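You operate a simulated robot arm through the tools that you are given. There is no shell and no other tool. Be economical: measure what you need, move in short steps, check, and stop when the job is done.

You run a simulated robot arm. Do the job below in one go: nothing can be reset, and whatever is moved stays where it is left.

TASK
Take the 9 W bulb from the counter and leave it on the heat chart.

The check looks at the end state, three seconds after you hand in, the way a careful person would. Anything else that was tipped, shoved, dropped, spilled or broken makes it a failure.

THE ROBOT
A 6-joint arm with a two-finger parallel gripper, fixed in place. Base frame: the origin is at the foot of the arm, x ahead of it, y to its left, z up; the work surface is at about z = 0.899. Readings come in m, degrees, newtons and seconds.
With the tool pointing down near the work surface it reaches from about 0.24 to 0.66 m from the base axis. Its first joint turns from -66.0 to 66.0 degrees. Payload 2.9 kg.
The TCP is the grasp point between the finger pads, 0.03 m short of the fingertips. In the tool frame z runs along the fingers and y along their closing line. Largest opening 0.11 m; finger width 0.02, thickness 0.01; the body of the gripper, 0.048 by 0.112 m, starts 0.055 m behind the TCP.
Orientation is told as [roll, pitch, yaw] about the base's x, y, z axes, in that order, counted from this pose: with the fingers straight down and closing along the base's y, the tool's x points along the base's -x, its y along +y and its z along -z.

THE INTERFACE
- The arm moves only by the tool step_arm. Its argument "moves" is a list of rows, each an object of numbers (a shift or turn left out is 0, a gripper value left out holds the last): "x", "y", "z": the shift along the tool's x, y, z in m; "rx", "ry", "rz": the turn, a rotation vector about the tool's x, y, z in degrees; "claw": the gripper command, from -1 (fully open) to 1 (shut), values between in proportion. In form: [{"x": .., "y": .., "z": .., "rx": .., "ry": .., "rz": .., "claw": ..}, ...]. A call has 1 to 20 rows; each row is the pose to reach, as a shift and turn from the pose commanded when the call began, along the tool's axes at that moment. A row lasts 0.2 s, in which the tool goes at most 0.05 m and 8.6 degrees; a call with a longer step from one row to the next is refused whole, and so is a gripper value outside its range. Where a pose cannot be reached the arm comes as near as it can. A force on the tool above 40 N (or 10 N above the force at the start of the call, whichever is more), or a blocked arm, ends the call early, and 0.2 s more pass. Each finger travels about 0.108 m/s and halts on what it meets, pressing with about 34 N; the grip force reading is that of the motor and also rises with nothing between the fingers. The clock runs only during rows and for 0.2 s after the last one: add rows that repeat a pose to give the fingers time. It gives the time, the measured TCP pose, the force on the tool (base axes), the opening and the grip force at its end, in the units of the frame above (readings bear some noise).
- Cameras (640 x 400 px; columns grow to the right, rows downward): "scene" is fixed at [0.0964, 0.457, 1.3793]; the picture's right is [-0.49, -0.87, 0.00], its down [-0.53, 0.30, -0.79] and it looks along [0.69, -0.39, -0.61] (base axes); focal length 303 px, centre (320, 200). "wrist" rides on the gripper at [-0.036, 0, -0.057] in the tool frame; the picture's right is [0.00, -1.00, 0.00], its down [0.97, 0.00, -0.24] and it looks along [0.24, 0.00, 0.97] (tool axes); focal length 218 px, centre (320, 200). There is no depth. A picture from a camera that has moved, and an enlarged one, comes with that camera's place and axes in the base frame and with its lens.
- camera(camera): a new picture of that camera. The clock stands still meanwhile.
- inspect(camera, box): a new picture of the part [left, top, right, bottom] of that camera's present view, enlarged. The clock stands still meanwhile.
- hand_in(): hands the job in; it is judged then, once.

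Go step by step. Nothing tells you positions but the pictures and the camera data: compare them with the known pose of the tool, close in by small moves and look again before you grip or let go. The budget is 90 turns and 42 pictures, counting those below and the enlarged ones. Unless the task says otherwise, let go and move clear before handing in, and close with one line.

The tools are called after "Request:" as name(argument=value, ...) on one line, values as JSON. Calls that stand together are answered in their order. step_arm: Moves the arm, as the interface text tells. Its arguments: {"type":"object","properties":{"moves":{"type":"array"}},"required":["moves"]} The other tools are called the same way: camera (camera) takes a picture; inspect (camera, box) takes an enlarged picture of a part of a camera's view; hand_in () hands the job in.

At the start:

```text
t: 0.0
ee_pos: [0.3112, 0.2175, 1.1379]
ee_rot: [-0.1, 0.1, 0.0]
ft_force: [0.3, -0.1, 0.1]
opening: 0.1098
grasp_force: 0.1
```

scene: 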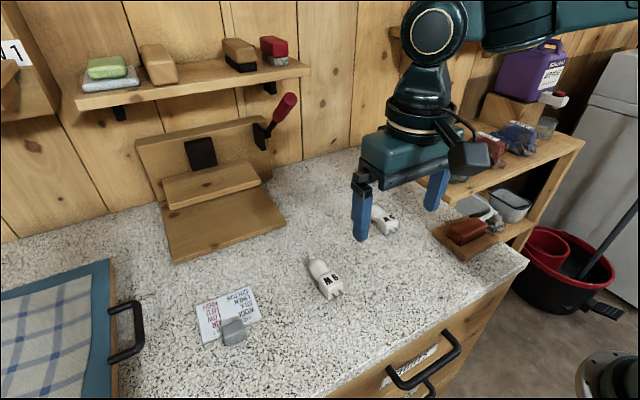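
wrist: 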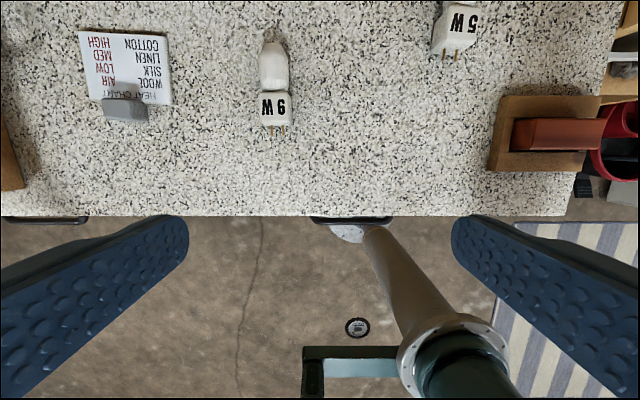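

The 9 W bulb lies along x at about (0.41, 0.27), with its block end toward the robot. The chart is at about (0.44, 0.45) with a grey weight on its near edge. I'll move above the bulb for a closer look.

Request:
step_arm(moves=[{"x": -0.022, "y": 0.013, "z": 0.022, "claw": -1}, {"x": -0.044, "y": 0.026, "z": 0.044}, {"x": -0.066, "y": 0.039, "z": 0.066}, {"x": -0.08, "y": 0.0525, "z": 0.085}, {"x": -0.08, "y": 0.0525, "z": 0.085}])

Request:
camera(camera="wrist")

Request:
inspect(camera="scene", box=[180, 230, 360, 350])

```text
t: 1.2
ee_pos: [0.3928, 0.2726, 1.055]
ee_rot: [-0.1, -0.1, -0.1]
ft_force: [-0.1, 0.6, 0.3]
opening: 0.1095
grasp_force: 0.1
```

```text
39 pictures are left
camera wrist: at [0.4299, 0.2723, 1.1127], right [0.0, -1.0, 0.0], down [-0.97, 0.0, 0.24], along [-0.24, 0.0, -0.97], focal length 218 px, centre (320, 200)
```

wrist: 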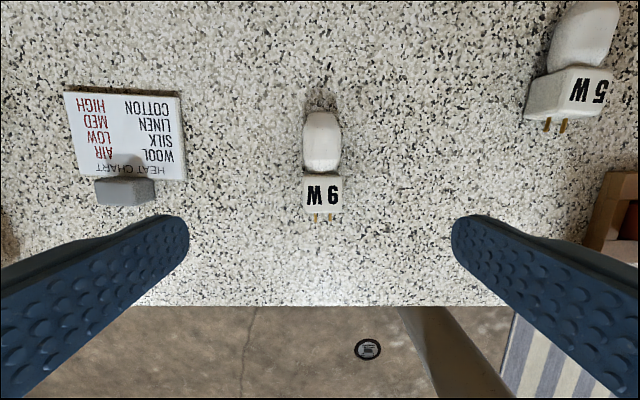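

```text
3.33 times, centred on (270, 290) of scene
camera zoom: at [0.0964, 0.457, 1.3793], right [-0.49, -0.87, 0.0], down [-0.53, 0.3, -0.79], along [0.69, -0.39, -0.61], focal length 1011 px, centre (487, -100)
```

zoom: 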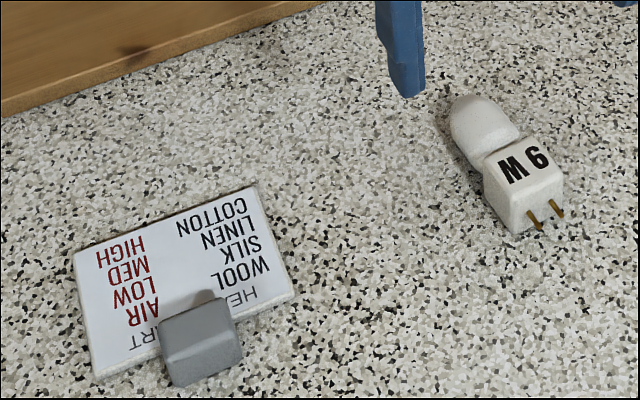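

The bulb's square block spans x ≈ 0.37–0.41 and is centred between the open fingers. The chart covers x 0.40–0.476, y 0.40–0.50. I'll lower over the block and check before gripping.

Request:
step_arm(moves=[{"z": 0.035}, {"z": 0.07}, {"z": 0.1}, {"z": 0.12}, {"z": 0.12}])

Request:
camera(camera="wrist")

Request:
inspect(camera="scene", box=[240, 200, 420, 320])

```text
t: 2.4
ee_pos: [0.3921, 0.2707, 0.9343]
ee_rot: [0.1, 0.0, 0.0]
ft_force: [0.0, -0.6, 0.4]
opening: 0.1102
grasp_force: 0.2
```

```text
37 pictures are left
camera wrist: at [0.429, 0.2719, 0.9918], right [0.0, -1.0, 0.0], down [-0.97, 0.0, 0.24], along [-0.24, 0.0, -0.97], focal length 218 px, centre (320, 200)
```

wrist: 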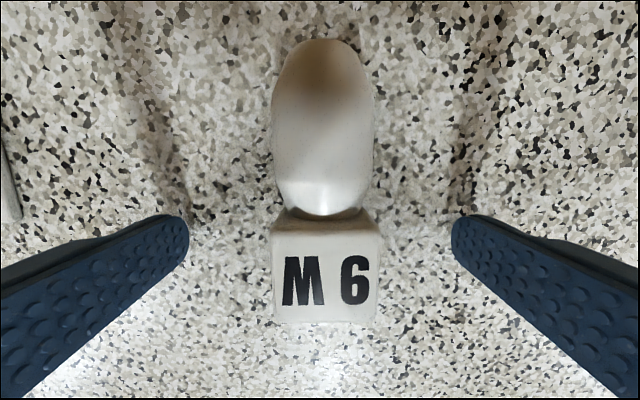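

```text
3.33 times, centred on (330, 260) of scene
camera zoom: at [0.0964, 0.457, 1.3793], right [-0.49, -0.87, 0.0], down [-0.53, 0.3, -0.79], along [0.69, -0.39, -0.61], focal length 1011 px, centre (287, 0)
```

zoom: 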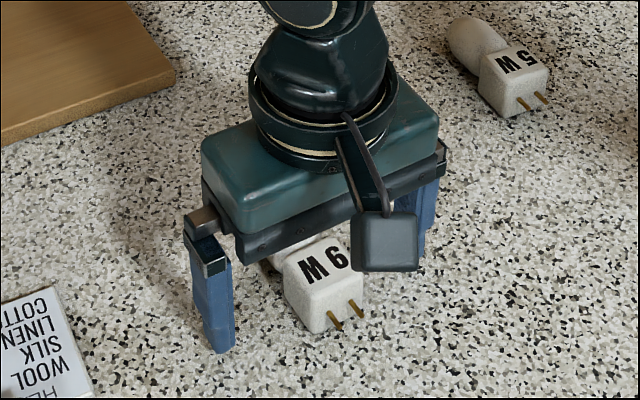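

The block is centred between the fingers, at x ≈ 0.39, with the fingertips just above the counter. Closing now.

Request:
step_arm(moves=[{"claw": 0.2}, {"claw": 0.2}, {"claw": 1}, {"claw": 1}, {"claw": 1}, {"claw": 1}])

Request:
step_arm(moves=[{"z": -0.02}, {"z": -0.05}, {"z": -0.09}, {"z": -0.09}])

Request:
camera(camera="wrist")

Request:
camera(camera="scene")

```text
t: 3.8
ee_pos: [0.3919, 0.2719, 0.9352]
ee_rot: [0.1, 0.0, 0.0]
ft_force: [0.5, -0.3, -0.1]
opening: 0.0333
grasp_force: 33.9
```

```text
t: 4.8
ee_pos: [0.39, 0.2721, 1.0214]
ee_rot: [0.1, 0.0, 0.0]
ft_force: [-0.2, 0.0, -0.3]
opening: 0.0331
grasp_force: 34.2
```

```text
35 pictures are left
camera wrist: at [0.4276, 0.2729, 1.0778], right [0.0, -1.0, 0.0], down [-0.97, 0.0, 0.24], along [-0.24, 0.0, -0.97], focal length 218 px, centre (320, 200)
```

wrist: 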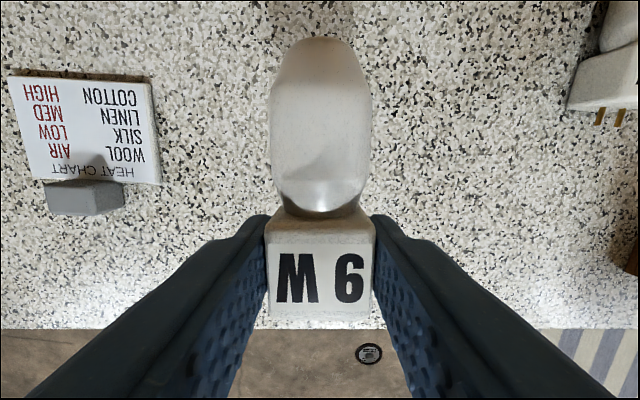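

```text
34 pictures are left
```

scene: 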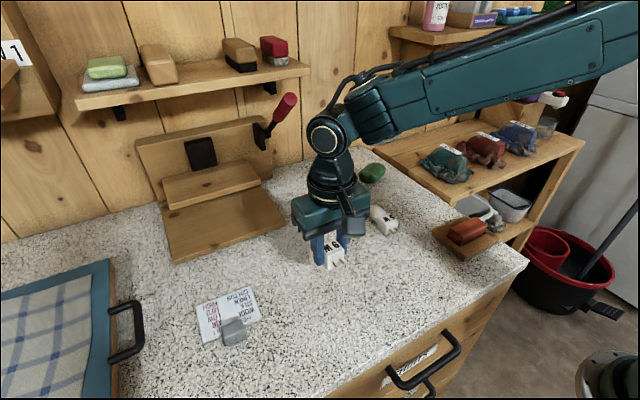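

The bulb is held squarely with the globe pointing +x. I'll turn it 90° so it lies along y, with the globe toward +y, and carry it above the chart.

Request:
step_arm(moves=[{"x": -0.005, "y": 0.015, "rz": -8.2, "claw": 1}, {"x": -0.01, "y": 0.029, "rz": -16.4}, {"x": -0.016, "y": 0.044, "rz": -24.6}, {"x": -0.021, "y": 0.058, "rz": -32.8}, {"x": -0.027, "y": 0.073, "rz": -41}, {"x": -0.033, "y": 0.088, "rz": -49.2}, {"x": -0.038, "y": 0.102, "rz": -57.4}, {"x": -0.043, "y": 0.117, "rz": -65.6}, {"x": -0.049, "y": 0.132, "rz": -73.8}, {"x": -0.054, "y": 0.146, "rz": -82}, {"x": -0.06, "y": 0.161, "rz": -90}, {"x": -0.06, "y": 0.161, "rz": -90}, {"x": -0.06, "y": 0.161, "rz": -90}])

Request:
camera(camera="wrist")

Request:
camera(camera="scene")

```text
t: 7.6
ee_pos: [0.4497, 0.4302, 1.0218]
ee_rot: [0.0, -0.1, 90.1]
ft_force: [1.0, 1.1, 0.1]
opening: 0.0333
grasp_force: 33.9
```

```text
33 pictures are left
camera wrist: at [0.4515, 0.4665, 1.0775], right [1.0, 0.0, 0.0], down [0.0, -0.97, 0.24], along [0.0, -0.24, -0.97], focal length 218 px, centre (320, 200)
```

wrist: 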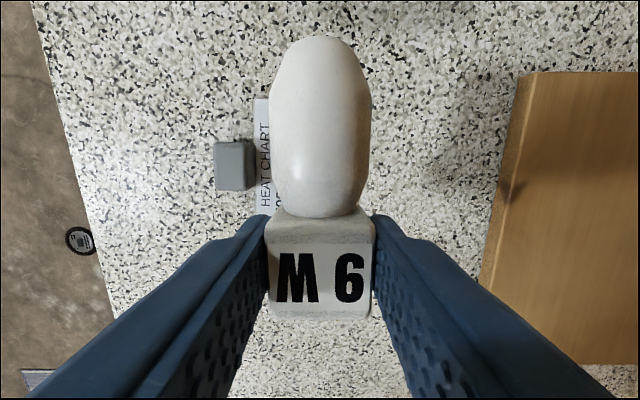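

```text
32 pictures are left
```

scene: 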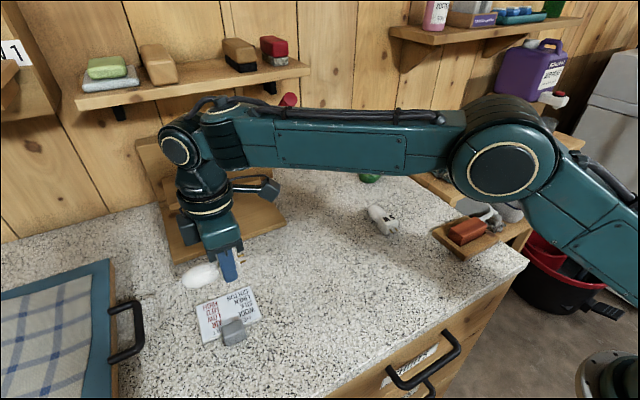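

The bulb is over the chart at TCP (0.450, 0.431), lined up with its middle and clear of the weight. Lowering to just above contact, then checking.

Request:
step_arm(moves=[{"z": 0.03}, {"z": 0.055}, {"z": 0.07}, {"z": 0.078}, {"z": 0.078}])

Request:
camera(camera="wrist")

Request:
inspect(camera="scene", box=[165, 240, 315, 340])

```text
t: 8.8
ee_pos: [0.4512, 0.4312, 0.9454]
ee_rot: [0.0, -0.1, 90.0]
ft_force: [0.0, 0.2, -0.9]
opening: 0.0332
grasp_force: 34.2
```

```text
31 pictures are left
camera wrist: at [0.4522, 0.4674, 1.0016], right [1.0, 0.0, 0.0], down [0.0, -0.97, 0.24], along [0.0, -0.24, -0.97], focal length 218 px, centre (320, 200)
```

wrist: 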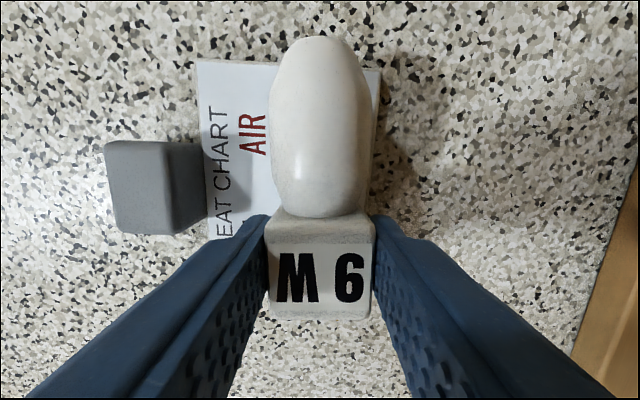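

```text
4.00 times, centred on (240, 290) of scene
camera zoom: at [0.0964, 0.457, 1.3793], right [-0.49, -0.87, 0.0], down [-0.53, 0.3, -0.79], along [0.69, -0.39, -0.61], focal length 1213 px, centre (640, -160)
```

zoom: 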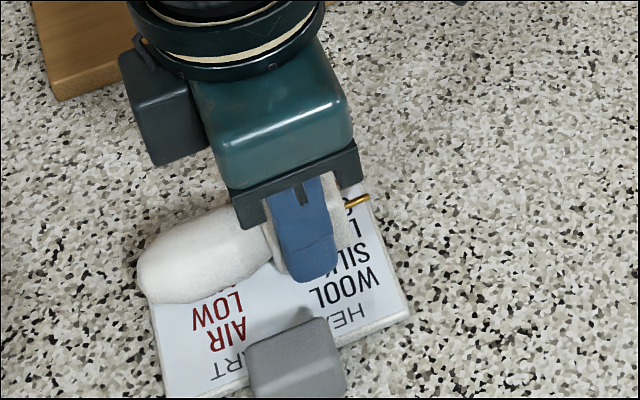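

The bulb hovers a few millimetres above the chart, all within its outline. I'll nudge it 3 mm toward the middle, then lower in small steps while watching the force.

Request:
step_arm(moves=[{"x": 0.003, "y": 0.003}, {"x": 0.003, "y": 0.003, "z": 0.002}, {"x": 0.003, "y": 0.003, "z": 0.004}, {"x": 0.003, "y": 0.003, "z": 0.005}, {"x": 0.003, "y": 0.003, "z": 0.005}])

Request:
inspect(camera="scene", box=[190, 265, 280, 325])

```text
t: 10.0
ee_pos: [0.4471, 0.4283, 0.9412]
ee_rot: [-0.1, -0.1, 90.0]
ft_force: [-1.0, -0.6, 4.8]
opening: 0.0331
grasp_force: 33.9
```

```text
6.67 times, centred on (235, 295) of scene
camera zoom: at [0.0963, 0.4569, 1.3794], right [-0.49, -0.87, 0.0], down [-0.53, 0.3, -0.79], along [0.69, -0.39, -0.61], focal length 2022 px, centre (887, -433)
```

zoom: 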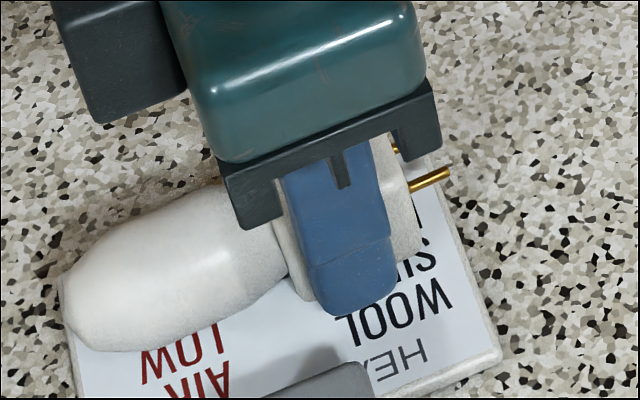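

The tool feels about 5 N upward, so the bulb rests on the chart. I'll open only about 6 mm per side to stay clear of the weight, then look.

Request:
step_arm(moves=[{"claw": 0.36}, {"claw": 0.3}, {"claw": 0.24}, {"claw": 0.18}, {"claw": 0.18}, {"claw": 0.18}])

Request:
camera(camera="wrist")

```text
t: 11.4
ee_pos: [0.4484, 0.4282, 0.9399]
ee_rot: [0.0, 0.0, 89.9]
ft_force: [0.7, 0.8, -0.4]
opening: 0.0451
grasp_force: 0.1
```

```text
28 pictures are left
camera wrist: at [0.4498, 0.4646, 0.9973], right [1.0, 0.0, 0.0], down [0.0, -0.97, 0.24], along [0.0, -0.24, -0.97], focal length 218 px, centre (320, 200)
```

wrist: 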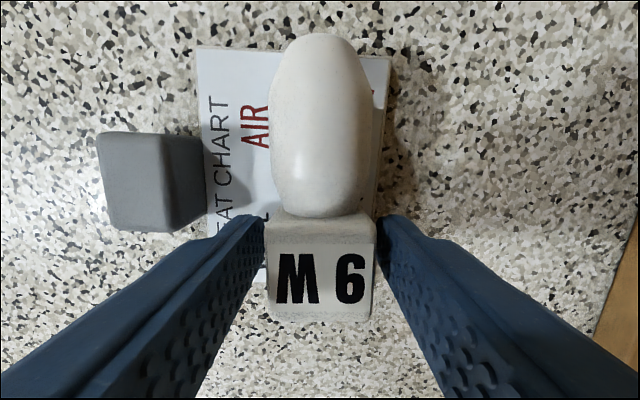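

The bulb is released, at rest on the chart, and clear of both fingers. Lifting straight up and checking.

Request:
step_arm(moves=[{"z": -0.01}, {"z": -0.03}, {"z": -0.06}, {"z": -0.1}, {"z": -0.14}, {"z": -0.14}])

Request:
camera(camera="wrist")

Request:
camera(camera="scene")

```text
t: 12.8
ee_pos: [0.4475, 0.4282, 1.0793]
ee_rot: [0.0, 0.0, 90.0]
ft_force: [0.8, -0.3, -1.5]
opening: 0.0451
grasp_force: 0.0
```

```text
27 pictures are left
camera wrist: at [0.4489, 0.4645, 1.1369], right [1.0, 0.0, 0.0], down [0.0, -0.97, 0.24], along [0.0, -0.24, -0.97], focal length 218 px, centre (320, 200)
```

wrist: 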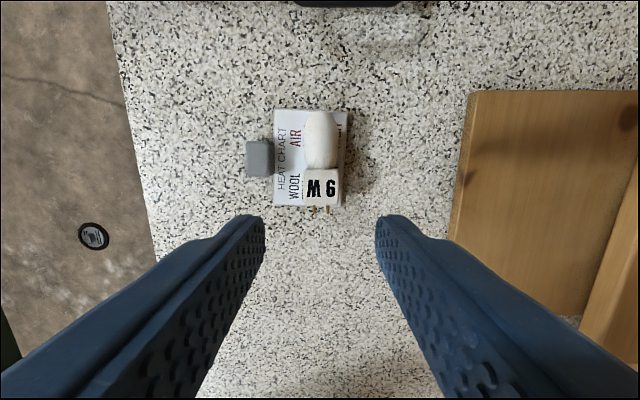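

```text
26 pictures are left
```

scene: 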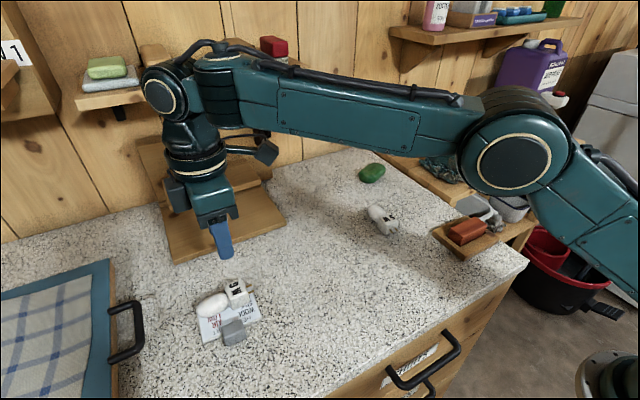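

The bulb lies wholly on the chart, the weight and everything else look undisturbed, and the gripper is clear. Handing in.

Request:
hand_in()

```text
The job is handed in.
```

The 9 W bulb is lying on the heat chart, the gripper is clear, and in the last pictures nothing else looked moved.
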